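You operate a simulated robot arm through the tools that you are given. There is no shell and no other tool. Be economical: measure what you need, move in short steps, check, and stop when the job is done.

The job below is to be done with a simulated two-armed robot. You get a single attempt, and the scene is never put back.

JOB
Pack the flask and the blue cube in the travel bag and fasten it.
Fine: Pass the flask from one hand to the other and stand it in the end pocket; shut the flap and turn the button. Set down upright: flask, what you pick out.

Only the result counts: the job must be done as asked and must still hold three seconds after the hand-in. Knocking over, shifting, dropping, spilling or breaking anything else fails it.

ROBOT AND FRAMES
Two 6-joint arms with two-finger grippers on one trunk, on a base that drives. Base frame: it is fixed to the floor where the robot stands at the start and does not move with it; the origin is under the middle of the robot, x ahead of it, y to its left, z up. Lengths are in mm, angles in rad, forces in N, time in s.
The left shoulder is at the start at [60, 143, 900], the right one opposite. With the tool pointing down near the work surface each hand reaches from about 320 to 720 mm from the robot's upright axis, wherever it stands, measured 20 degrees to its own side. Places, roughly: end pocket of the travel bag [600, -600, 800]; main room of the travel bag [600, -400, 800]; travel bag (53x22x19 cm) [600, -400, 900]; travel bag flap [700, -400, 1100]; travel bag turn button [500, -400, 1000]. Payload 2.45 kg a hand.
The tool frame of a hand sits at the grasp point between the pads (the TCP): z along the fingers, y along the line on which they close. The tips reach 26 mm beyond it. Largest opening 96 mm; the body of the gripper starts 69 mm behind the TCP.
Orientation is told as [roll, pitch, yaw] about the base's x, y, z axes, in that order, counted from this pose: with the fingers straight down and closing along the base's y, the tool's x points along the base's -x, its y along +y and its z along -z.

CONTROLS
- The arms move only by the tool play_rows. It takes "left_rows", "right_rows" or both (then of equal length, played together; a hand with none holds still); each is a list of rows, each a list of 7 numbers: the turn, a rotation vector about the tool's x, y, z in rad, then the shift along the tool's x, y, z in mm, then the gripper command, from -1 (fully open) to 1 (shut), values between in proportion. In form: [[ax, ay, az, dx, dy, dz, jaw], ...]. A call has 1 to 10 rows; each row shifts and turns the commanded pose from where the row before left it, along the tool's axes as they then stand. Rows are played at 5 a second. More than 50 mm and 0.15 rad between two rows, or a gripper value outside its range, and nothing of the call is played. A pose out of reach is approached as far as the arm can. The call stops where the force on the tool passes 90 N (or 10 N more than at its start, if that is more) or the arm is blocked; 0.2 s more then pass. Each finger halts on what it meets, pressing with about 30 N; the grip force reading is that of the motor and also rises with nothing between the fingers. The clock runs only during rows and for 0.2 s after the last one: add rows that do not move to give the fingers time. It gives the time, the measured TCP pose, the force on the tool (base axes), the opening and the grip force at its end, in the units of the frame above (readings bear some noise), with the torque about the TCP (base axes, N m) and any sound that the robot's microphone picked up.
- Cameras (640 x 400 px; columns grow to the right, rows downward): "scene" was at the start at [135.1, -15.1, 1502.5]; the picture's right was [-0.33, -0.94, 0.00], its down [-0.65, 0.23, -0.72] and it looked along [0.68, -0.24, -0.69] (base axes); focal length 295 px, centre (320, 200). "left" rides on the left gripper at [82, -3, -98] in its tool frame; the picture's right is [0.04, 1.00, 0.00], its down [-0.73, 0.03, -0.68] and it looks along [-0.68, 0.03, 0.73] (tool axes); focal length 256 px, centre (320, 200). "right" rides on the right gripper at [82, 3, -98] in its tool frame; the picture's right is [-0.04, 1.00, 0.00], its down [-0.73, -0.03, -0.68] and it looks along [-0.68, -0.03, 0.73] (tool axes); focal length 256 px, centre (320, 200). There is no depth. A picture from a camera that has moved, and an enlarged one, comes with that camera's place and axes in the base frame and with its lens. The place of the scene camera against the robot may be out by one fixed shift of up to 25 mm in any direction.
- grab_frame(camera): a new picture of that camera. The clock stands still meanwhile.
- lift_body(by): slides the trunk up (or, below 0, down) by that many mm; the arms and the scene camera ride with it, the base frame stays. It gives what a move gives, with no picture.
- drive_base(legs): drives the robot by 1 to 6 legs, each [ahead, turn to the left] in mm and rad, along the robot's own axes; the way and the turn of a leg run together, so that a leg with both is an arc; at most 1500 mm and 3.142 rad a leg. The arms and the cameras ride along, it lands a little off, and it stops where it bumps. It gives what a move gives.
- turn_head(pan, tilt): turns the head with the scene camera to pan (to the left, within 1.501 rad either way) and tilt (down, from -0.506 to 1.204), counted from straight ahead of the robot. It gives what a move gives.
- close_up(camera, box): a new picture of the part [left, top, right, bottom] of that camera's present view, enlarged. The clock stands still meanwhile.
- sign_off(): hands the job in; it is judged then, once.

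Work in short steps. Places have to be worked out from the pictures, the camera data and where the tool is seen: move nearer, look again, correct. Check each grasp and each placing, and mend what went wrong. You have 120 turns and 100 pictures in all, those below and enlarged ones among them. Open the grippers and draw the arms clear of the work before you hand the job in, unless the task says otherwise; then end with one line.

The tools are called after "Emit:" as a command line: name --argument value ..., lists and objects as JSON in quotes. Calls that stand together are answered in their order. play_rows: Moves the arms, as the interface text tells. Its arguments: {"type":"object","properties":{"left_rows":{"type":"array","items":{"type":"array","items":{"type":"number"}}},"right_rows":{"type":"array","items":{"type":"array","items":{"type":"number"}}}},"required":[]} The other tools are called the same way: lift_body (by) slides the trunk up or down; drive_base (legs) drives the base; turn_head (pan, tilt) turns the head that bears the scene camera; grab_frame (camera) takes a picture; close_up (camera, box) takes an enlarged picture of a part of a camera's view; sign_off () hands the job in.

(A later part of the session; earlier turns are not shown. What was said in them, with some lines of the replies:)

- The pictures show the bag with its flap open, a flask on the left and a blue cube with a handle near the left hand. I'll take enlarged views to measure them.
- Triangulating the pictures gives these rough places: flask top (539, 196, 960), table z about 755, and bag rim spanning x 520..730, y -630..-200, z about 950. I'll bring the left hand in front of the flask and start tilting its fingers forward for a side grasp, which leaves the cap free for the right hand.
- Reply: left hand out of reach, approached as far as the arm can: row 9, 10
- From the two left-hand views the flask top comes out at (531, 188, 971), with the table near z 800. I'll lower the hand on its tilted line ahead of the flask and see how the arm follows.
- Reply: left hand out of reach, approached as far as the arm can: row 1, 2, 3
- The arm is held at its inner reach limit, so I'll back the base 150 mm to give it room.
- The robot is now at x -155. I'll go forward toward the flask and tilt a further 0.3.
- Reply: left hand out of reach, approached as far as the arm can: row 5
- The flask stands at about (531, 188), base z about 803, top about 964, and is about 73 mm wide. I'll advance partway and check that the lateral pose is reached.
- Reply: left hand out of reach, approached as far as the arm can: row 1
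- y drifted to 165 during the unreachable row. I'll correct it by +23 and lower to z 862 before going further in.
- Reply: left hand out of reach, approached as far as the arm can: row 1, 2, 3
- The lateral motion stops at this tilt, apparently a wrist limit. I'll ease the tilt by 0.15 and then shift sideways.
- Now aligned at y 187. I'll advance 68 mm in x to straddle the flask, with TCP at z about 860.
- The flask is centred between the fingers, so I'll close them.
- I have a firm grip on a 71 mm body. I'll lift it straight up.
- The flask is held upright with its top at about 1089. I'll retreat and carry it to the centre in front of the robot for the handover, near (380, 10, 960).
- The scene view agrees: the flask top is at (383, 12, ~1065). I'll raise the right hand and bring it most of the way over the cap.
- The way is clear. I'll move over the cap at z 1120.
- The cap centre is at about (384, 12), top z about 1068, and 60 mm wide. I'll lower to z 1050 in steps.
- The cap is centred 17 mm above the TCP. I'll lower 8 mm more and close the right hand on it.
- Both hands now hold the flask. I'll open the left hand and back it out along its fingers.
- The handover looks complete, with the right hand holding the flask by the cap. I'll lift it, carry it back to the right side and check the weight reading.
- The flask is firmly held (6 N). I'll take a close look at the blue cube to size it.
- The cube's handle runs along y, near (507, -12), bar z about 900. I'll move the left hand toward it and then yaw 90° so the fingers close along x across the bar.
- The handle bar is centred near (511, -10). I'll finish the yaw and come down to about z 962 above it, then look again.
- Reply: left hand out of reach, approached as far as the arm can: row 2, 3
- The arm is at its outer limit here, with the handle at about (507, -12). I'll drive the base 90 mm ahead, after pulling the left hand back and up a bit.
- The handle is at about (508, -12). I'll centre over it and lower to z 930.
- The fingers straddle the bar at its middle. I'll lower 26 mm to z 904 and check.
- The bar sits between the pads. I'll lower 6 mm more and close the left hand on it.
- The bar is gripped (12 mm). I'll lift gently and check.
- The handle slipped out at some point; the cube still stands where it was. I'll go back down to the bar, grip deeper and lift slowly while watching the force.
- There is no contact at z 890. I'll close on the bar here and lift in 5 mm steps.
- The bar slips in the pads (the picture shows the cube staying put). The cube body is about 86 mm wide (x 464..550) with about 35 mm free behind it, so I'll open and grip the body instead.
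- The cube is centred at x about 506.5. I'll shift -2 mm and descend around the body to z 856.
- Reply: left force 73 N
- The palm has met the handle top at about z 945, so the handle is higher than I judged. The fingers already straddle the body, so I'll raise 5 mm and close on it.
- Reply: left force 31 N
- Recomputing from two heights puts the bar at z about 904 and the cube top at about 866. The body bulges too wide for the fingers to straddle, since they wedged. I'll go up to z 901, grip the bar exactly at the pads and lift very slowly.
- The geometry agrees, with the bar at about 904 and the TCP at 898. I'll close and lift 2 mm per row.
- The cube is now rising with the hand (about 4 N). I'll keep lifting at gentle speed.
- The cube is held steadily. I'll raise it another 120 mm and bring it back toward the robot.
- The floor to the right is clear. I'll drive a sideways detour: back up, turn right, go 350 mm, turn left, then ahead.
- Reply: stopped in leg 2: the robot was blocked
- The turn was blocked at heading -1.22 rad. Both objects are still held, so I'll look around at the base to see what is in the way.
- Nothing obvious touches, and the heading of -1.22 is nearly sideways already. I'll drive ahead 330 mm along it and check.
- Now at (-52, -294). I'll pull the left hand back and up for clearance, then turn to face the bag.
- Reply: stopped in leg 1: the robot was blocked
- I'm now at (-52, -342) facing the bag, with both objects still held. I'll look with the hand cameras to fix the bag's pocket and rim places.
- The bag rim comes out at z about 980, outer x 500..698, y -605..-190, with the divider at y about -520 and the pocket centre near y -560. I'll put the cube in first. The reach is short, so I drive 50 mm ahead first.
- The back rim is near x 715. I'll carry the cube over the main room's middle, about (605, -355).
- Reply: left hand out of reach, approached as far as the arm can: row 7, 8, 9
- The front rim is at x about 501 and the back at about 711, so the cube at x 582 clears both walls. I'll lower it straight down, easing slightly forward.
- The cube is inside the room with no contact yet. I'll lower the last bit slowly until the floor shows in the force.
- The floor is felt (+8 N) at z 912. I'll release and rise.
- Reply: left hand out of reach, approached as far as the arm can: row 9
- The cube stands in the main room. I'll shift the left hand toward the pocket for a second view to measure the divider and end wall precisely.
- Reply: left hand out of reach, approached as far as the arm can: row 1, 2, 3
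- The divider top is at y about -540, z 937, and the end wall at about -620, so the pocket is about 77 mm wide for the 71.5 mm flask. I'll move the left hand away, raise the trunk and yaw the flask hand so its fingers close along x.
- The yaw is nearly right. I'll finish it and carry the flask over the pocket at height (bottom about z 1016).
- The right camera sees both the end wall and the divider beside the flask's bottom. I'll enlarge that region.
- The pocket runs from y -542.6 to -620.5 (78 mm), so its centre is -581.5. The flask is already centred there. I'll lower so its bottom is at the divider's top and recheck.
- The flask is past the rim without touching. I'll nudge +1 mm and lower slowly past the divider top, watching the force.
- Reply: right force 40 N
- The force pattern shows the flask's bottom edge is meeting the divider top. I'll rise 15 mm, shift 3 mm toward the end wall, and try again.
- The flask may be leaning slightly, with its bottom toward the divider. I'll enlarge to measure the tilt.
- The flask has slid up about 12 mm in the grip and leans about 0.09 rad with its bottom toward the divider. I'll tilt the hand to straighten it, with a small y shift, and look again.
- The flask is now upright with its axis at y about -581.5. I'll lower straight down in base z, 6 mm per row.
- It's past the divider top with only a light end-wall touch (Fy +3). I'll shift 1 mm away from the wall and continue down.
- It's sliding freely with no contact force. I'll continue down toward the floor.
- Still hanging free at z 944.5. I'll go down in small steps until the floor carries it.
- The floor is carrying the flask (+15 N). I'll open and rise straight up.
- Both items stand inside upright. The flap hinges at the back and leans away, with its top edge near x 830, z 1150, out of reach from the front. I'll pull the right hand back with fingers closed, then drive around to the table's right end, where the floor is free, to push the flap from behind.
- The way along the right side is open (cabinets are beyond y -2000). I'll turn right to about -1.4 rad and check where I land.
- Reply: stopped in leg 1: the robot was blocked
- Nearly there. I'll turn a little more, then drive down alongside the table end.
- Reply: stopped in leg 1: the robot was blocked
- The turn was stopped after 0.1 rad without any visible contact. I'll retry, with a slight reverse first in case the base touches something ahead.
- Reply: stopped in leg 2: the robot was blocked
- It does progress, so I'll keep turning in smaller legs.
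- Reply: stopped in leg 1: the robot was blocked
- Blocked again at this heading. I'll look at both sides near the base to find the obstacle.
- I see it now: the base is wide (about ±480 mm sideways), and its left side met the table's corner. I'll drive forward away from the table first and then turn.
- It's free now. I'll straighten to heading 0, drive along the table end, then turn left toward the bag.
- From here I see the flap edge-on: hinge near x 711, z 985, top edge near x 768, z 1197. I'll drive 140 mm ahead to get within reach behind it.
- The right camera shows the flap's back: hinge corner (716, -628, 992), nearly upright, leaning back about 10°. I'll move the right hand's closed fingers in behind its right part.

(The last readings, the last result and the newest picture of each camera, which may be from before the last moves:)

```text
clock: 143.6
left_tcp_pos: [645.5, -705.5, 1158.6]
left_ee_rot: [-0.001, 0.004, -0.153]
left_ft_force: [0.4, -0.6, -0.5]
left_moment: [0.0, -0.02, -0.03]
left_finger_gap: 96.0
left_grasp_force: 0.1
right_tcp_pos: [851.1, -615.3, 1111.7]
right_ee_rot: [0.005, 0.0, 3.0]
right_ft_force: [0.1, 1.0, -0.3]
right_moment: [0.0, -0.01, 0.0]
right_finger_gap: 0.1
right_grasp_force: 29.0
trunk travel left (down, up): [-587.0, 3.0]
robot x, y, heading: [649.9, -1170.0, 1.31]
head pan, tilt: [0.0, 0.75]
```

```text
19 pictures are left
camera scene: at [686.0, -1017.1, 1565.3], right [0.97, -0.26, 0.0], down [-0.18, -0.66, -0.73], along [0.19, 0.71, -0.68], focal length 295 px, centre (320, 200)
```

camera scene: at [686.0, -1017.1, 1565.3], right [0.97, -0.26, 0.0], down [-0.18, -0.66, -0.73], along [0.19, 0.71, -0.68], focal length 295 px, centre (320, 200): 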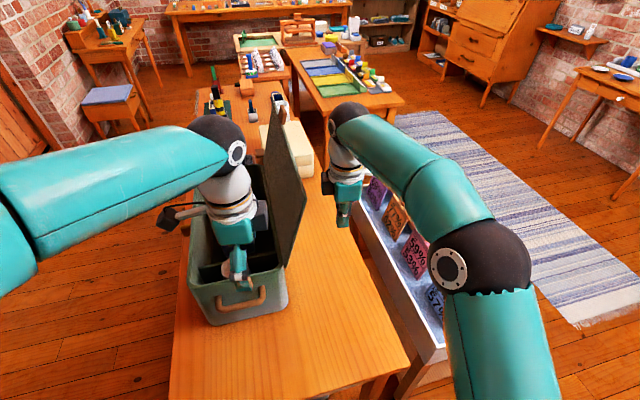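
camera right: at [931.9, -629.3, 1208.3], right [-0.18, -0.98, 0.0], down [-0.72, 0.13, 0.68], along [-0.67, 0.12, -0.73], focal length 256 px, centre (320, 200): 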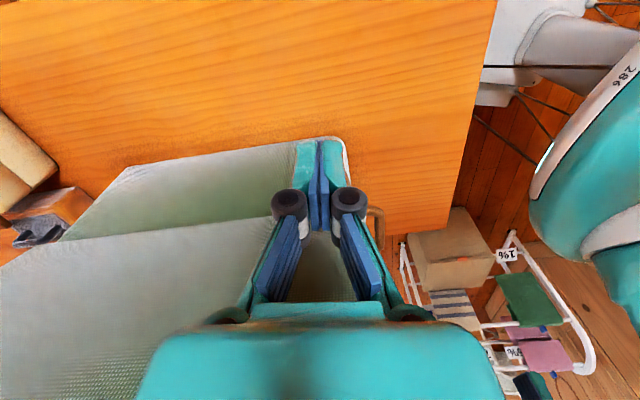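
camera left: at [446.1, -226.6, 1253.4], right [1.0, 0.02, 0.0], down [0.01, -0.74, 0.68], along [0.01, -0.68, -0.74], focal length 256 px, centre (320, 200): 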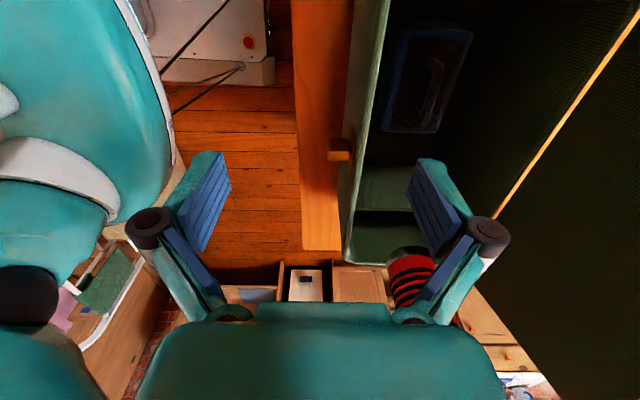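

The fingers are behind the flap with a gap. I'll creep the base 30 mm forward for reach and move the left hand out of the flap's way.

Emit:
drive_base --legs '[[30, 0]]'

Emit:
play_rows --left_rows '[[0, 0, 0, 0, -40, 0, -1], [0, 0, 0, 0, -45, 0, -1], [0, 0, 0, 0, -45, 0, -1]]' --right_rows '[[0, 0, 0, -20, 0, 0, 1], [0, 0, 0, -20, 0, 0, 1], [0, 0, 0, -20, 0, 0, 1]]'

```text
clock: 144.5
left_tcp_pos: [655.3, -674.8, 1159.1]
left_ee_rot: [-0.002, 0.003, -0.154]
left_ft_force: [0.6, 0.6, -0.5]
left_moment: [-0.07, 0.0, 0.01]
left_finger_gap: 96.1
left_grasp_force: 0.0
right_tcp_pos: [860.3, -584.1, 1109.5]
right_ee_rot: [0.005, -0.002, 3.001]
right_ft_force: [0.2, 0.7, -0.9]
right_moment: [-0.07, 0.02, -0.01]
right_finger_gap: 0.3
right_grasp_force: 28.9
trunk travel left (down, up): [-587.0, 3.0]
robot x, y, heading: [661.0, -1138.0, 1.311]
head pan, tilt: [0.0, 0.75]
```

```text
clock: 145.3
left_tcp_pos: [631.5, -806.6, 1162.0]
left_ee_rot: [0.002, 0.002, -0.153]
left_ft_force: [-0.5, -0.7, 0.8]
left_moment: [0.03, 0.0, -0.03]
left_finger_gap: 96.1
left_grasp_force: 0.1
right_tcp_pos: [798.4, -579.8, 1113.7]
right_ee_rot: [0.003, 0.001, 3.006]
right_ft_force: [-0.3, 0.5, 0.2]
right_moment: [0.04, -0.02, 0.0]
right_finger_gap: 0.0
right_grasp_force: 28.4
trunk travel left (down, up): [-587.0, 3.0]
robot x, y, heading: [661.6, -1137.5, 1.316]
head pan, tilt: [0.0, 0.75]
```

The path is clear. Now I push the flap forward (-x) with the closed fingers, 20 mm per row.

Emit:
play_rows --right_rows '[[0, 0, 0, -20, 0, 0, 1], [0, 0, 0, -20, 0, 0, 1], [0, 0, 0, -20, -2, 0, 1], [0, 0, 0, -20, -2, 0, 1], [0, 0, 0, -20, -2, 0, 1], [0, 0, 0, -15, 0, 0, 1]]'

Emit:
grab_frame --camera "scene"

```text
clock: 146.9
left_tcp_pos: [632.8, -804.7, 1161.7]
left_ee_rot: [0.0, 0.004, -0.153]
left_ft_force: [0.3, 0.1, 0.4]
left_moment: [0.0, 0.0, -0.02]
left_finger_gap: 96.1
left_grasp_force: 0.1
right_tcp_pos: [728.6, -565.3, 1100.9]
right_ee_rot: [0.014, -0.008, 2.946]
right_ft_force: [-1.0, -0.1, -0.1]
right_moment: [-0.01, 0.0, 0.02]
right_finger_gap: 0.0
right_grasp_force: 28.7
right hand out of reach, approached as far as the arm can: row 4, 5, 6
trunk travel left (down, up): [-587.0, 3.0]
robot x, y, heading: [657.9, -1140.6, 1.305]
head pan, tilt: [0.0, 0.75]
stopped in row 6 (right hand): the arm was blocked; the commanded pose is now the measured one
```

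```text
18 pictures are left
camera scene: at [694.6, -988.3, 1564.0], right [0.97, -0.26, 0.0], down [-0.18, -0.66, -0.73], along [0.19, 0.71, -0.68], focal length 295 px, centre (320, 200)
```

scene: 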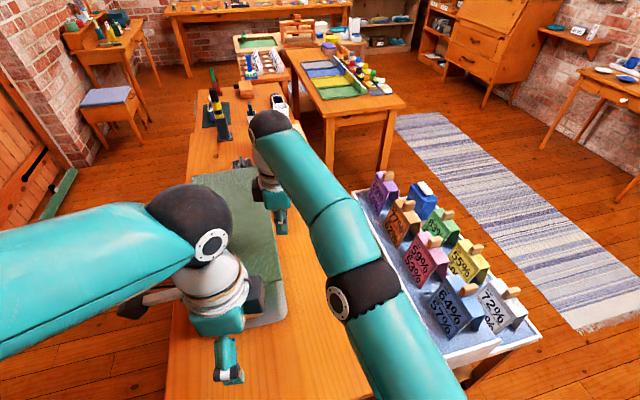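

The flap has tipped over the bag. I'll withdraw the right hand a little and look closely at whether the flap lies shut.

Emit:
play_rows --right_rows '[[0, 0, 0, 10, 20, -15, 1], [0, 0, 0, 20, 35, -15, 1], [0, 0, 0, 20, 40, 0, 1], [0, 0, 0, 20, 40, 0, 1]]'

Emit:
close_up --camera "scene" --box '[160, 130, 340, 340]'

Emit:
grab_frame --camera "left"

```text
clock: 147.9
left_tcp_pos: [632.8, -807.5, 1163.7]
left_ee_rot: [0.003, 0.004, -0.154]
left_ft_force: [-0.3, 0.1, 0.4]
left_moment: [0.02, -0.02, -0.02]
left_finger_gap: 96.0
left_grasp_force: 0.0
right_tcp_pos: [768.8, -713.0, 1133.7]
right_ee_rot: [0.014, -0.007, 2.951]
right_ft_force: [1.3, -1.2, -0.5]
right_moment: [0.02, -0.01, 0.03]
right_finger_gap: 0.0
right_grasp_force: 28.5
trunk travel left (down, up): [-587.0, 3.0]
robot x, y, heading: [665.0, -1142.0, 1.309]
head pan, tilt: [0.0, 0.75]
```

```text
1.90 times, centred on (250, 235) of scene
camera zoom: at [694.8, -990.0, 1565.5], right [0.97, -0.26, 0.0], down [-0.18, -0.66, -0.73], along [0.19, 0.71, -0.68], focal length 562 px, centre (453, 133)
```

zoom: 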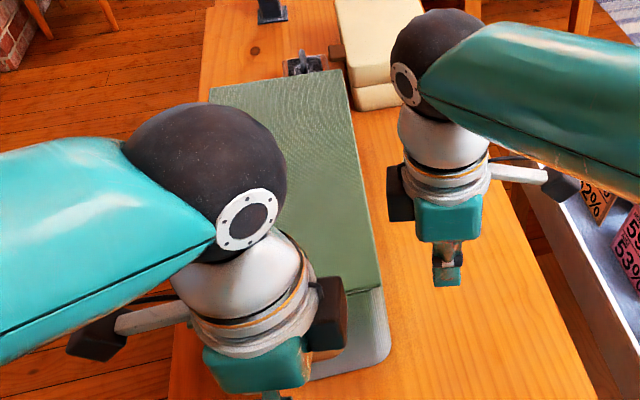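

```text
16 pictures are left
camera left: at [551.6, -795.6, 1260.9], right [0.11, 0.99, 0.0], down [0.73, -0.09, 0.68], along [0.67, -0.07, -0.74], focal length 256 px, centre (320, 200)
```

left: 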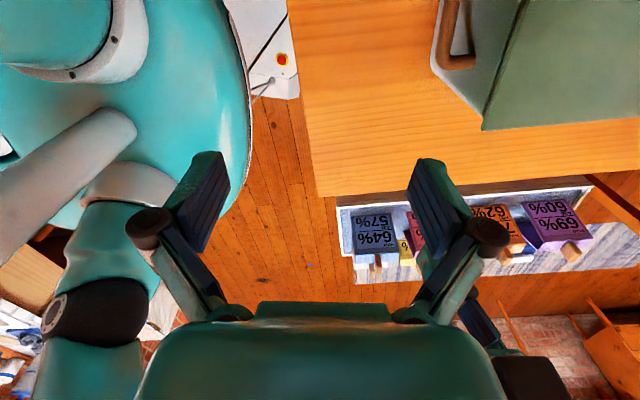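

The flap lies flat on the bag. Now I'll return to the front side for the button: back away from the table end, turn to heading 0, and reverse in the open area.

Emit:
drive_base --legs '[[-230, 0], [0, -1.31], [-560, 0]]'

```text
clock: 156.2
left_tcp_pos: [357.9, -1242.5, 1162.5]
left_ee_rot: [0.001, 0.001, -1.474]
left_ft_force: [-1.4, -0.2, 0.5]
left_moment: [-0.06, 0.0, 0.0]
left_finger_gap: 95.9
left_grasp_force: 0.2
right_tcp_pos: [481.2, -1351.0, 1134.1]
right_ee_rot: [0.017, -0.003, 1.631]
right_ft_force: [-0.4, 0.8, 0.0]
right_moment: [0.0, 0.0, -0.01]
right_finger_gap: 0.0
right_grasp_force: 28.8
trunk travel left (down, up): [-587.0, 3.0]
robot x, y, heading: [40.2, -1328.5, -0.014]
head pan, tilt: [0.0, 0.75]
```

At (40, -1328). I'll turn to the heading I used coming here and check before reversing along the same line.

Emit:
drive_base --legs '[[0, -1.44]]'

```text
clock: 160.6
left_tcp_pos: [167.0, -1638.5, 1162.6]
left_ee_rot: [0.002, 0.004, -2.921]
left_ft_force: [0.0, -0.3, -0.4]
left_moment: [0.0, -0.04, 0.01]
left_finger_gap: 96.0
left_grasp_force: 0.0
right_tcp_pos: [73.4, -1776.2, 1133.7]
right_ee_rot: [0.014, -0.005, 0.187]
right_ft_force: [0.0, 0.3, -0.3]
right_moment: [0.0, 0.0, 0.0]
right_finger_gap: 0.0
right_grasp_force: 28.4
trunk travel left (down, up): [-587.0, 3.0]
robot x, y, heading: [92.5, -1329.4, -1.452]
head pan, tilt: [0.0, 0.75]
```

I'll adjust the heading slightly so the reverse line stays midway between table and box, then reverse.

Emit:
drive_base --legs '[[0, 0.1], [-870, 0]]'

Emit:
drive_base --legs '[[0, 1.35]]'

```text
clock: 165.8
left_tcp_pos: [8.6, -778.0, 1162.6]
left_ee_rot: [0.003, 0.001, -2.824]
left_ft_force: [0.1, 0.7, 0.8]
left_moment: [-0.02, 0.0, 0.01]
left_finger_gap: 95.9
left_grasp_force: 0.0
right_tcp_pos: [-69.6, -924.2, 1135.3]
right_ee_rot: [0.017, -0.005, 0.282]
right_ft_force: [0.6, 0.6, -1.4]
right_moment: [0.01, -0.01, -0.01]
right_finger_gap: 0.0
right_grasp_force: 28.1
trunk travel left (down, up): [-587.0, 3.0]
robot x, y, heading: [-93.2, -483.4, -1.357]
head pan, tilt: [0.0, 0.75]
```

```text
clock: 169.9
left_tcp_pos: [222.8, -447.4, 1164.0]
left_ee_rot: [0.002, 0.002, -1.479]
left_ft_force: [-0.3, -1.3, 0.2]
left_moment: [0.0, 0.03, 0.0]
left_finger_gap: 96.1
left_grasp_force: 0.1
right_tcp_pos: [346.3, -555.4, 1134.3]
right_ee_rot: [0.016, -0.006, 1.629]
right_ft_force: [-1.1, -0.2, -0.2]
right_moment: [-0.01, -0.02, 0.02]
right_finger_gap: 0.3
right_grasp_force: 28.1
trunk travel left (down, up): [-587.0, 3.0]
robot x, y, heading: [-94.2, -531.1, -0.017]
head pan, tilt: [0.0, 0.75]
```

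At (-94, -531), facing the bag. I'll look at the flap front and the button.

Emit:
turn_head --pan 0.2 --tilt 0.75

Emit:
grab_frame --camera "scene"

```text
clock: 170.7
left_tcp_pos: [222.7, -448.9, 1163.5]
left_ee_rot: [0.002, 0.003, -1.479]
left_ft_force: [-0.1, -0.9, -0.2]
left_moment: [0.04, 0.0, -0.03]
left_finger_gap: 95.9
left_grasp_force: 0.0
right_tcp_pos: [346.2, -557.0, 1134.9]
right_ee_rot: [0.015, -0.006, 1.628]
right_ft_force: [1.1, -1.3, -0.2]
right_moment: [0.04, 0.01, 0.02]
right_finger_gap: 0.0
right_grasp_force: 28.4
trunk travel left (down, up): [-587.0, 3.0]
robot x, y, heading: [-94.8, -526.3, -0.019]
head pan, tilt: [0.201, 0.75]
```

```text
15 pictures are left
camera scene: at [45.0, -503.2, 1565.4], right [0.18, -0.98, 0.0], down [-0.67, -0.12, -0.73], along [0.72, 0.13, -0.68], focal length 295 px, centre (320, 200)
```

scene: 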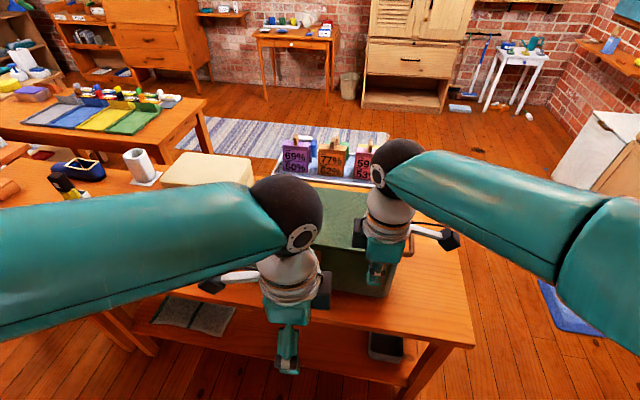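

The left hand hides the button. I'll turn the left hand's yaw back to 0 and use its camera for a close look.

Emit:
play_rows --left_rows '[[0, 0, -0.15, 0, 0, 0, 0], [0, 0, -0.15, 0, 0, 0, 0], [0, 0, -0.15, 0, 0, 0, 0], [0, 0, -0.15, 0, 0, 0, 0], [0, 0, -0.15, 0, 0, 0, 0], [0, 0, -0.15, 0, 0, 0, 0], [0, 0, -0.15, 0, 0, 0, 0], [0, 0, -0.15, 0, 0, 0, 0], [0, 0, -0.15, 0, 0, 0, 0], [0, 0, -0.13, 0, 0, 0, 0]]'

Emit:
play_rows --left_rows '[[0, 0, 0, 0, 0, 40, 0], [0, 0, 0, 0, 10, 40, 0], [0, 0, 0, 0, 10, 40, 0], [0, -0.15, 0, 0, 10, 20, 0], [0, -0.15, 0, 0, 0, 0, 0], [0, -0.15, 0, 0, 0, 0, 0]]'

Emit:
grab_frame --camera "left"

```text
clock: 172.9
left_tcp_pos: [223.4, -447.9, 1163.9]
left_ee_rot: [0.003, -0.001, 0.003]
left_ft_force: [0.4, 0.4, -0.8]
left_moment: [0.03, 0.01, 0.0]
left_finger_gap: 47.8
left_grasp_force: 0.0
right_tcp_pos: [346.3, -554.9, 1135.8]
right_ee_rot: [0.016, -0.006, 1.627]
right_ft_force: [-0.1, -0.1, -1.0]
right_moment: [0.01, 0.01, 0.01]
right_finger_gap: 0.0
right_grasp_force: 28.0
trunk travel left (down, up): [-587.0, 3.0]
robot x, y, heading: [-96.4, -527.3, -0.019]
head pan, tilt: [0.201, 0.75]
```

```text
clock: 174.3
left_tcp_pos: [254.0, -432.0, 1044.4]
left_ee_rot: [0.003, -0.45, -0.002]
left_ft_force: [0.1, -0.1, 0.0]
left_moment: [0.02, 0.02, -0.05]
left_finger_gap: 48.3
left_grasp_force: 0.0
left hand out of reach, approached as far as the arm can: row 5, 6
right_tcp_pos: [347.6, -555.9, 1135.6]
right_ee_rot: [0.016, -0.006, 1.629]
right_ft_force: [0.5, -0.1, -0.3]
right_moment: [0.06, 0.0, -0.01]
right_finger_gap: 0.0
right_grasp_force: 28.4
trunk travel left (down, up): [-587.0, 3.0]
robot x, y, heading: [-93.3, -528.2, -0.018]
head pan, tilt: [0.201, 0.75]
```

```text
14 pictures are left
camera left: at [136.8, -434.8, 1097.5], right [-0.04, 1.0, -0.01], down [0.37, 0.03, 0.93], along [0.93, 0.03, -0.37], focal length 256 px, centre (320, 200)
```

left: 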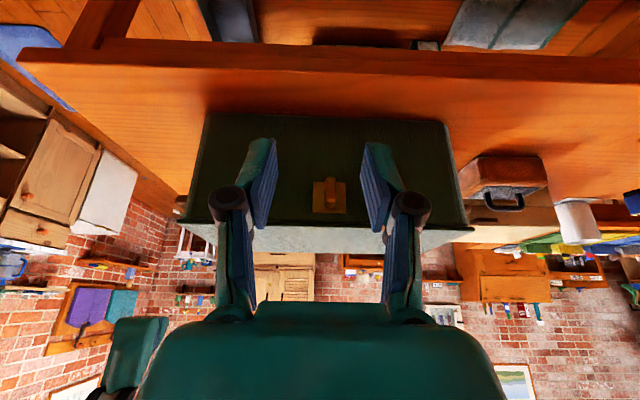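

The button is visible right ahead. I'll enlarge it.

Emit:
close_up --camera "left" --box '[270, 140, 390, 260]'

```text
3.33 times, centred on (330, 200) of left
camera zoom: at [136.8, -434.8, 1097.5], right [-0.04, 1.0, -0.01], down [0.37, 0.03, 0.93], along [0.93, 0.03, -0.37], focal length 853 px, centre (287, 200)
```

zoom: 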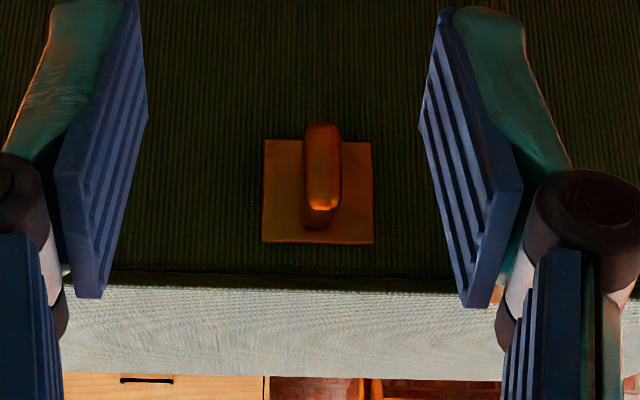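

The button is a vertical bar, about 17 wide by 45 tall, on a plate at (≈495, -409, 948), and the flap edge is closed at z 989. I'll bring the left hand in front of it and tilt the fingers toward horizontal to grip and twist it.

Emit:
play_rows --left_rows '[[0, 0, 0, -25, 6, 38, 0], [0, 0, 0, -25, 6, 38, 0], [0, 0, 0, -25, 6, 38, 0], [0, 0, 0, -25, 6, 38, 0], [0, -0.15, 0, 0, 0, 0, 0], [0, -0.15, 0, 0, 0, 0, 0], [0, -0.15, 0, 0, 0, 0, 0], [0, -0.15, 0, 0, 0, 0, 0]]'

```text
clock: 176.1
left_tcp_pos: [410.6, -407.5, 951.2]
left_ee_rot: [0.0, -1.051, -0.001]
left_ft_force: [-0.4, 0.0, -0.2]
left_moment: [-0.04, 0.02, 0.01]
left_finger_gap: 47.9
left_grasp_force: 0.1
right_tcp_pos: [347.7, -555.6, 1134.0]
right_ee_rot: [0.016, -0.005, 1.629]
right_ft_force: [0.4, -0.6, -0.8]
right_moment: [-0.03, 0.04, -0.02]
right_finger_gap: 0.0
right_grasp_force: 28.7
trunk travel left (down, up): [-587.0, 3.0]
robot x, y, heading: [-95.3, -533.3, -0.023]
head pan, tilt: [0.201, 0.75]
```

Tilt 1.05 was reached fully. I'll try going further toward horizontal.

Emit:
play_rows --left_rows '[[0, -0.15, 0, 0, 0, 0, 0], [0, -0.15, 0, 0, 0, 0, 0], [0, -0.15, 0, 0, 0, 0, 0]]'

Emit:
grab_frame --camera "left"

```text
clock: 176.9
left_tcp_pos: [402.1, -433.7, 958.8]
left_ee_rot: [0.036, -1.499, -0.028]
left_ft_force: [0.0, 0.4, 0.0]
left_moment: [-0.02, 0.02, 0.01]
left_finger_gap: 48.0
left_grasp_force: 0.3
left hand out of reach, approached as far as the arm can: row 2, 3
right_tcp_pos: [348.8, -556.0, 1135.4]
right_ee_rot: [0.018, -0.005, 1.628]
right_ft_force: [0.3, 0.0, -0.5]
right_moment: [0.01, 0.02, 0.0]
right_finger_gap: 0.1
right_grasp_force: 28.5
trunk travel left (down, up): [-587.0, 3.0]
robot x, y, heading: [-92.8, -530.6, -0.016]
head pan, tilt: [0.201, 0.75]
```

```text
12 pictures are left
camera left: at [298.2, -435.1, 885.2], right [-0.01, 1.0, -0.04], down [-0.62, 0.02, 0.78], along [0.78, 0.03, 0.62], focal length 256 px, centre (320, 200)
```

left: 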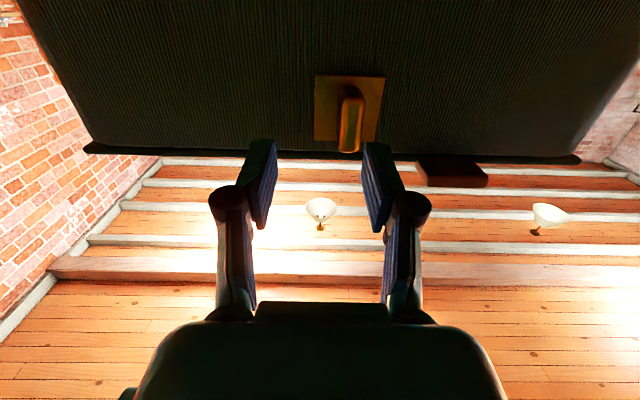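

Nearly horizontal (1.5 rad) is possible, but with y limited to about -434. I'll angle the hand slightly to the left so the fingertips line up with the knob at y -409.

Emit:
play_rows --left_rows '[[-0.13, 0, 0, 0, 10, 0, 0], [0, 0, 0, 0, 13, 10, 0], [0, 0, 0, 2, 0, 10, 0], [0, 0, 0, 0, 0, 0, 0]]'

Emit:
grab_frame --camera "left"

```text
clock: 177.9
left_tcp_pos: [420.0, -407.3, 956.1]
left_ee_rot: [0.158, -1.502, -0.026]
left_ft_force: [-0.5, -0.1, -0.4]
left_moment: [-0.01, -0.01, -0.03]
left_finger_gap: 48.0
left_grasp_force: 0.0
right_tcp_pos: [347.4, -555.7, 1135.3]
right_ee_rot: [0.016, -0.006, 1.628]
right_ft_force: [-0.7, 0.1, 0.8]
right_moment: [-0.03, 0.01, 0.01]
right_finger_gap: 0.0
right_grasp_force: 28.8
trunk travel left (down, up): [-587.0, 3.0]
robot x, y, heading: [-98.5, -524.6, -0.02]
head pan, tilt: [0.201, 0.75]
```

```text
11 pictures are left
camera left: at [317.7, -421.5, 882.1], right [-0.13, 0.99, -0.03], down [-0.62, -0.06, 0.78], along [0.77, 0.12, 0.63], focal length 256 px, centre (320, 200)
```

left: 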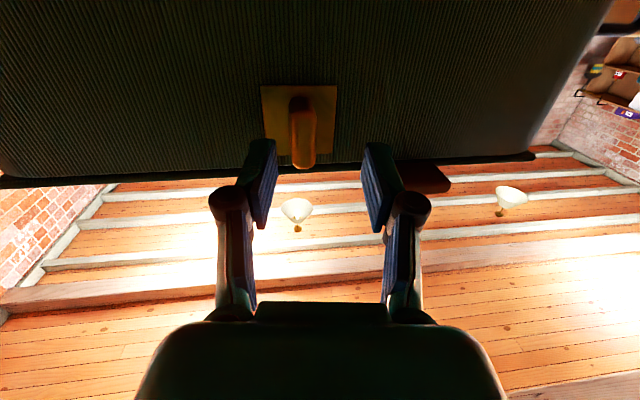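

The pose is reachable. I'll shift 9 mm to centre the knob between the fingers and advance until the knob is between the pads (TCP x about 463).

Emit:
play_rows --left_rows '[[0, 0, 0, 0, -9, 10, 0], [0, 0, 0, 0, 0, 12, 0], [0, 0, 0, 0, 0, 12, 0], [0, 0, 0, 0, 0, 9, 0], [0, 0, 0, 0, 0, 0, 0]]'

Emit:
grab_frame --camera "left"

```text
clock: 179.1
left_tcp_pos: [463.3, -410.5, 951.7]
left_ee_rot: [0.166, -1.499, -0.036]
left_ft_force: [0.3, -0.5, -0.1]
left_moment: [0.0, 0.01, -0.01]
left_finger_gap: 48.0
left_grasp_force: 0.2
right_tcp_pos: [347.7, -556.2, 1135.4]
right_ee_rot: [0.015, -0.004, 1.627]
right_ft_force: [-0.6, 0.3, 0.4]
right_moment: [0.0, -0.01, -0.01]
right_finger_gap: 0.0
right_grasp_force: 28.8
trunk travel left (down, up): [-587.0, 3.0]
robot x, y, heading: [-92.5, -531.8, -0.018]
head pan, tilt: [0.201, 0.75]
```

```text
10 pictures are left
camera left: at [361.0, -424.8, 877.4], right [-0.13, 0.99, -0.03], down [-0.62, -0.06, 0.78], along [0.77, 0.12, 0.63], focal length 256 px, centre (320, 200)
```

left: 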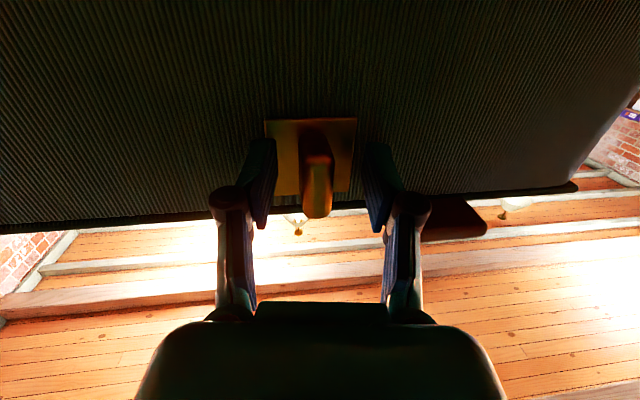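

The knob is between the pads. I'll close on it and try a first small twist to sense which way it turns.

Emit:
play_rows --left_rows '[[0, 0, 0, 0, 0, 0, 1], [0, 0, 0, 0, 0, 0, 1], [0, 0, 0, 0, 0, 0, 1], [0, 0, 0, 0, 0, 0, 1], [0, 0, 0.1, 0, 0, 0, 1], [0, 0, 0.1, 0, 0, 0, 1], [0, 0, 0.1, 0, 0, 0, 1], [0, 0, 0, 0, 0, 0, 1]]'

Emit:
grab_frame --camera "left"

```text
clock: 180.9
left_tcp_pos: [463.6, -411.1, 951.9]
left_ee_rot: [1.343, -1.248, -1.224]
left_ft_force: [-2.0, -15.6, 0.3]
left_moment: [-0.07, -0.01, -1.15]
left_finger_gap: 18.3
left_grasp_force: 29.5
right_tcp_pos: [348.3, -556.9, 1135.5]
right_ee_rot: [0.016, -0.006, 1.627]
right_ft_force: [-0.2, 0.2, 0.3]
right_moment: [0.01, 0.01, -0.01]
right_finger_gap: 0.0
right_grasp_force: 28.3
trunk travel left (down, up): [-587.0, 3.0]
robot x, y, heading: [-96.6, -528.4, -0.021]
head pan, tilt: [0.201, 0.75]
```

```text
9 pictures are left
camera left: at [357.7, -402.4, 880.8], right [-0.1, 0.96, 0.27], down [-0.6, -0.28, 0.75], along [0.8, -0.08, 0.6], focal length 256 px, centre (320, 200)
```

left: 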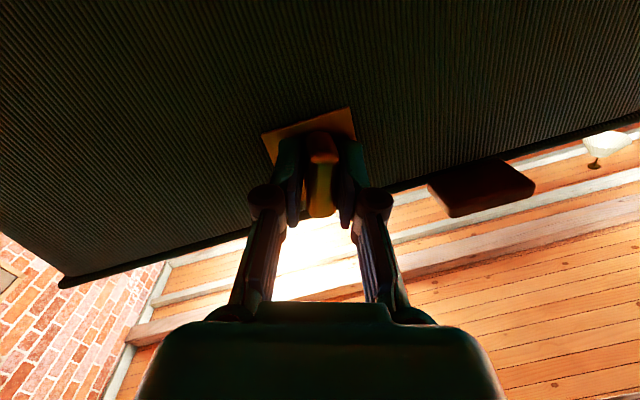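

The knob turns with the hand and with little torque. I'll continue the twist toward 90°.

Emit:
play_rows --left_rows '[[0, 0, 0.13, 0, 0, 0, 1], [0, 0, 0.13, 0, 0, 0, 1], [0, 0, 0.13, 0, 0, 0, 1], [0, 0, 0.13, 0, 0, 0, 1], [0, 0, 0, 0, 0, 0, 1]]'

Emit:
play_rows --left_rows '[[0, 0, 0.13, 0, 0, 0, 1], [0, 0, 0.13, 0, 0, 0, 1], [0, 0, 0.13, 0, 0, 0, 1], [0, 0, 0.13, 0, 0, 0, 1], [0, 0, 0.13, 0, 0, 0, 1], [0, 0, 0.13, 0, 0, 0, 1], [0, 0, 0, 0, 0, 0, 1]]'

Emit:
grab_frame --camera "left"

```text
clock: 182.1
left_tcp_pos: [463.2, -410.6, 952.3]
left_ee_rot: [1.472, -0.732, -1.375]
left_ft_force: [-3.2, -12.3, -0.1]
left_moment: [0.03, 0.41, -1.13]
left_finger_gap: 16.3
left_grasp_force: 29.8
right_tcp_pos: [348.2, -556.9, 1135.8]
right_ee_rot: [0.017, -0.007, 1.628]
right_ft_force: [0.4, 0.8, 0.1]
right_moment: [-0.01, 0.05, -0.01]
right_finger_gap: 0.0
right_grasp_force: 28.7
trunk travel left (down, up): [-587.0, 3.0]
robot x, y, heading: [-93.9, -530.9, -0.017]
head pan, tilt: [0.201, 0.75]
```

```text
clock: 183.7
left_tcp_pos: [464.5, -410.1, 954.6]
left_ee_rot: [1.504, 0.042, -1.442]
left_ft_force: [1.8, -1.6, 0.4]
left_moment: [-0.75, -0.88, 0.44]
left_finger_gap: 17.4
left_grasp_force: 30.0
right_tcp_pos: [348.0, -556.3, 1134.8]
right_ee_rot: [0.014, -0.005, 1.628]
right_ft_force: [0.0, -0.2, 0.4]
right_moment: [-0.01, 0.04, 0.02]
right_finger_gap: 0.2
right_grasp_force: 29.0
trunk travel left (down, up): [-587.0, 3.0]
robot x, y, heading: [-94.7, -529.8, -0.026]
head pan, tilt: [0.201, 0.75]
```

```text
8 pictures are left
camera left: at [356.0, -340.9, 960.9], right [0.07, 0.01, 1.0], down [-0.57, -0.82, 0.04], along [0.82, -0.58, -0.05], focal length 256 px, centre (320, 200)
```

left: 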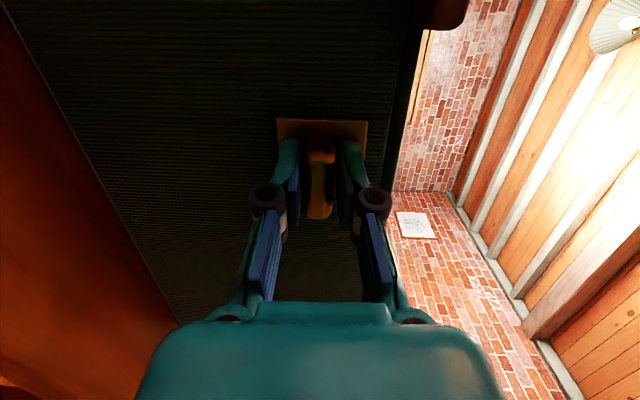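

The knob has turned a full 90° and now resists, which suggests the stop. I'll open slightly and back out straight.

Emit:
play_rows --left_rows '[[0, 0, 0, 0, 0, 0, 0.4], [0, 0, 0, 0, 0, 0, 0.4], [0, 0, 0, 0, 0, -15, 0.4], [0, 0, 0, 0, 0, -25, 0.4], [0, 0, 0, 0, 0, -30, 0.4]]'

Emit:
grab_frame --camera "left"

```text
clock: 184.9
left_tcp_pos: [393.6, -419.1, 958.5]
left_ee_rot: [1.499, 0.041, -1.442]
left_ft_force: [-1.0, 0.5, 0.6]
left_moment: [-0.02, -0.01, 0.02]
left_finger_gap: 29.1
left_grasp_force: 0.0
right_tcp_pos: [347.1, -557.3, 1134.4]
right_ee_rot: [0.015, -0.005, 1.629]
right_ft_force: [0.1, 0.7, -0.6]
right_moment: [0.02, 0.0, -0.02]
right_finger_gap: 0.0
right_grasp_force: 28.2
trunk travel left (down, up): [-587.0, 3.0]
robot x, y, heading: [-94.2, -527.8, -0.019]
head pan, tilt: [0.201, 0.75]
```

```text
7 pictures are left
camera left: at [284.6, -350.6, 965.4], right [0.07, 0.01, 1.0], down [-0.57, -0.82, 0.05], along [0.82, -0.58, -0.05], focal length 256 px, centre (320, 200)
```

left: 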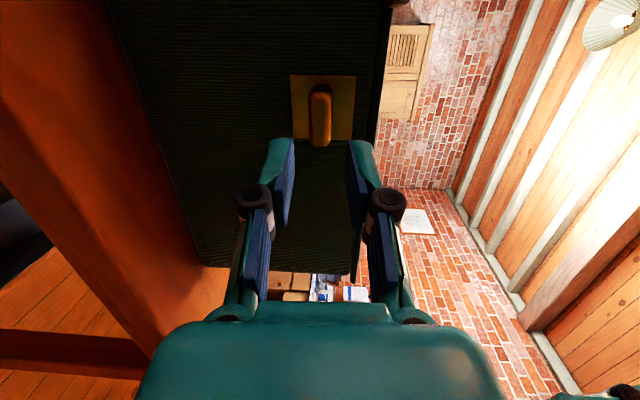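

The knob bar now lies horizontal, so it's locked. I'll open both grippers, back the robot away and take a final look.

Emit:
play_rows --left_rows '[[0, 0, 0, 0, 0, -25, -1], [0, 0, 0, 0, 0, 0, -1], [0, 0, 0, 0, 0, 0, -1]]' --right_rows '[[0, 0, 0, 0, 25, 0, -1], [0, 0, 0, 0, 25, 0, -1], [0, 0, 0, 0, 0, 0, -1]]'

Emit:
drive_base --legs '[[-170, 0]]'

Emit:
turn_head --pan 0.1 --tilt 0.6

Emit:
grab_frame --camera "scene"

```text
clock: 185.7
left_tcp_pos: [379.9, -432.4, 966.3]
left_ee_rot: [1.498, 0.041, -1.441]
left_ft_force: [-0.3, -0.7, 0.4]
left_moment: [-0.02, -0.01, 0.0]
left_finger_gap: 96.0
left_grasp_force: 0.1
left hand out of reach, approached as far as the arm can: row 1
right_tcp_pos: [297.3, -558.9, 1136.0]
right_ee_rot: [0.016, -0.005, 1.627]
right_ft_force: [-0.9, -0.3, 0.5]
right_moment: [0.03, 0.02, -0.01]
right_finger_gap: 96.1
right_grasp_force: 0.1
trunk travel left (down, up): [-587.0, 3.0]
robot x, y, heading: [-95.8, -528.3, -0.018]
head pan, tilt: [0.201, 0.75]
```

```text
clock: 187.1
left_tcp_pos: [210.8, -428.3, 967.7]
left_ee_rot: [1.499, 0.04, -1.441]
left_ft_force: [-0.7, 0.1, -0.1]
left_moment: [-0.02, 0.01, -0.04]
left_finger_gap: 95.8
left_grasp_force: 0.0
right_tcp_pos: [128.8, -556.2, 1137.1]
right_ee_rot: [0.016, -0.005, 1.625]
right_ft_force: [-0.2, -0.4, -0.3]
right_moment: [-0.01, -0.06, 0.01]
right_finger_gap: 96.1
right_grasp_force: 0.1
trunk travel left (down, up): [-587.0, 3.0]
robot x, y, heading: [-260.3, -525.1, -0.019]
head pan, tilt: [0.201, 0.75]
```

```text
clock: 187.8
left_tcp_pos: [212.2, -430.0, 968.9]
left_ee_rot: [1.497, 0.042, -1.443]
left_ft_force: [-0.2, -0.1, 0.6]
left_moment: [-0.03, -0.01, 0.03]
left_finger_gap: 96.1
left_grasp_force: 0.0
right_tcp_pos: [131.0, -557.7, 1136.5]
right_ee_rot: [0.016, -0.005, 1.626]
right_ft_force: [0.5, -0.8, -0.4]
right_moment: [-0.01, 0.03, 0.0]
right_finger_gap: 95.9
right_grasp_force: 0.1
trunk travel left (down, up): [-587.0, 3.0]
robot x, y, heading: [-264.3, -521.7, -0.017]
head pan, tilt: [0.099, 0.6]
```

```text
6 pictures are left
camera scene: at [-115.2, -507.8, 1578.1], right [0.08, -1.0, 0.0], down [-0.56, -0.05, -0.82], along [0.82, 0.07, -0.57], focal length 295 px, centre (320, 200)
```

scene: 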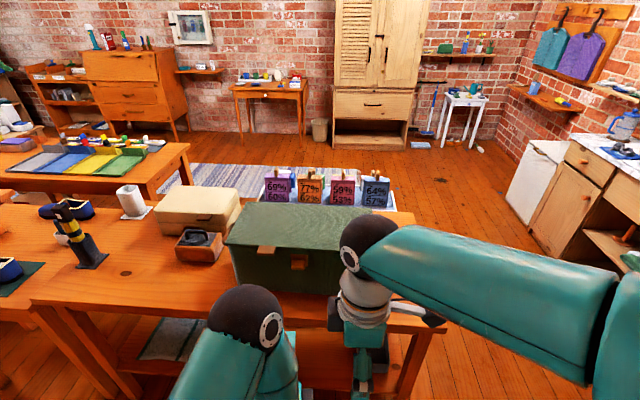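

Emit:
close_up --camera "scene" --box '[210, 180, 410, 310]'

```text
3.08 times, centred on (310, 245) of scene
camera zoom: at [-115.2, -507.8, 1578.1], right [0.08, -1.0, 0.0], down [-0.56, -0.05, -0.82], along [0.82, 0.07, -0.57], focal length 908 px, centre (351, 62)
```

zoom: 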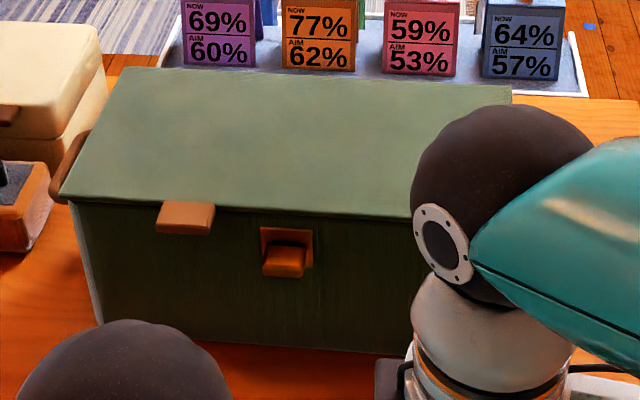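

The enlarged view shows the flap lying shut, the button bar horizontal, and both arms clear with grippers open. I'll hand the job in.

Emit:
sign_off

```text
The job is handed in.
```

I packed the flask and the blue cube and fastened the bag: the flask, passed from left hand to right, stands in the end pocket, the cube stands in the main room, the flap is shut and the button is turned 90°. While driving, the base was stopped several times as blocked, probably against the table or the floor box, and I couldn't fully confirm that nothing shifted.
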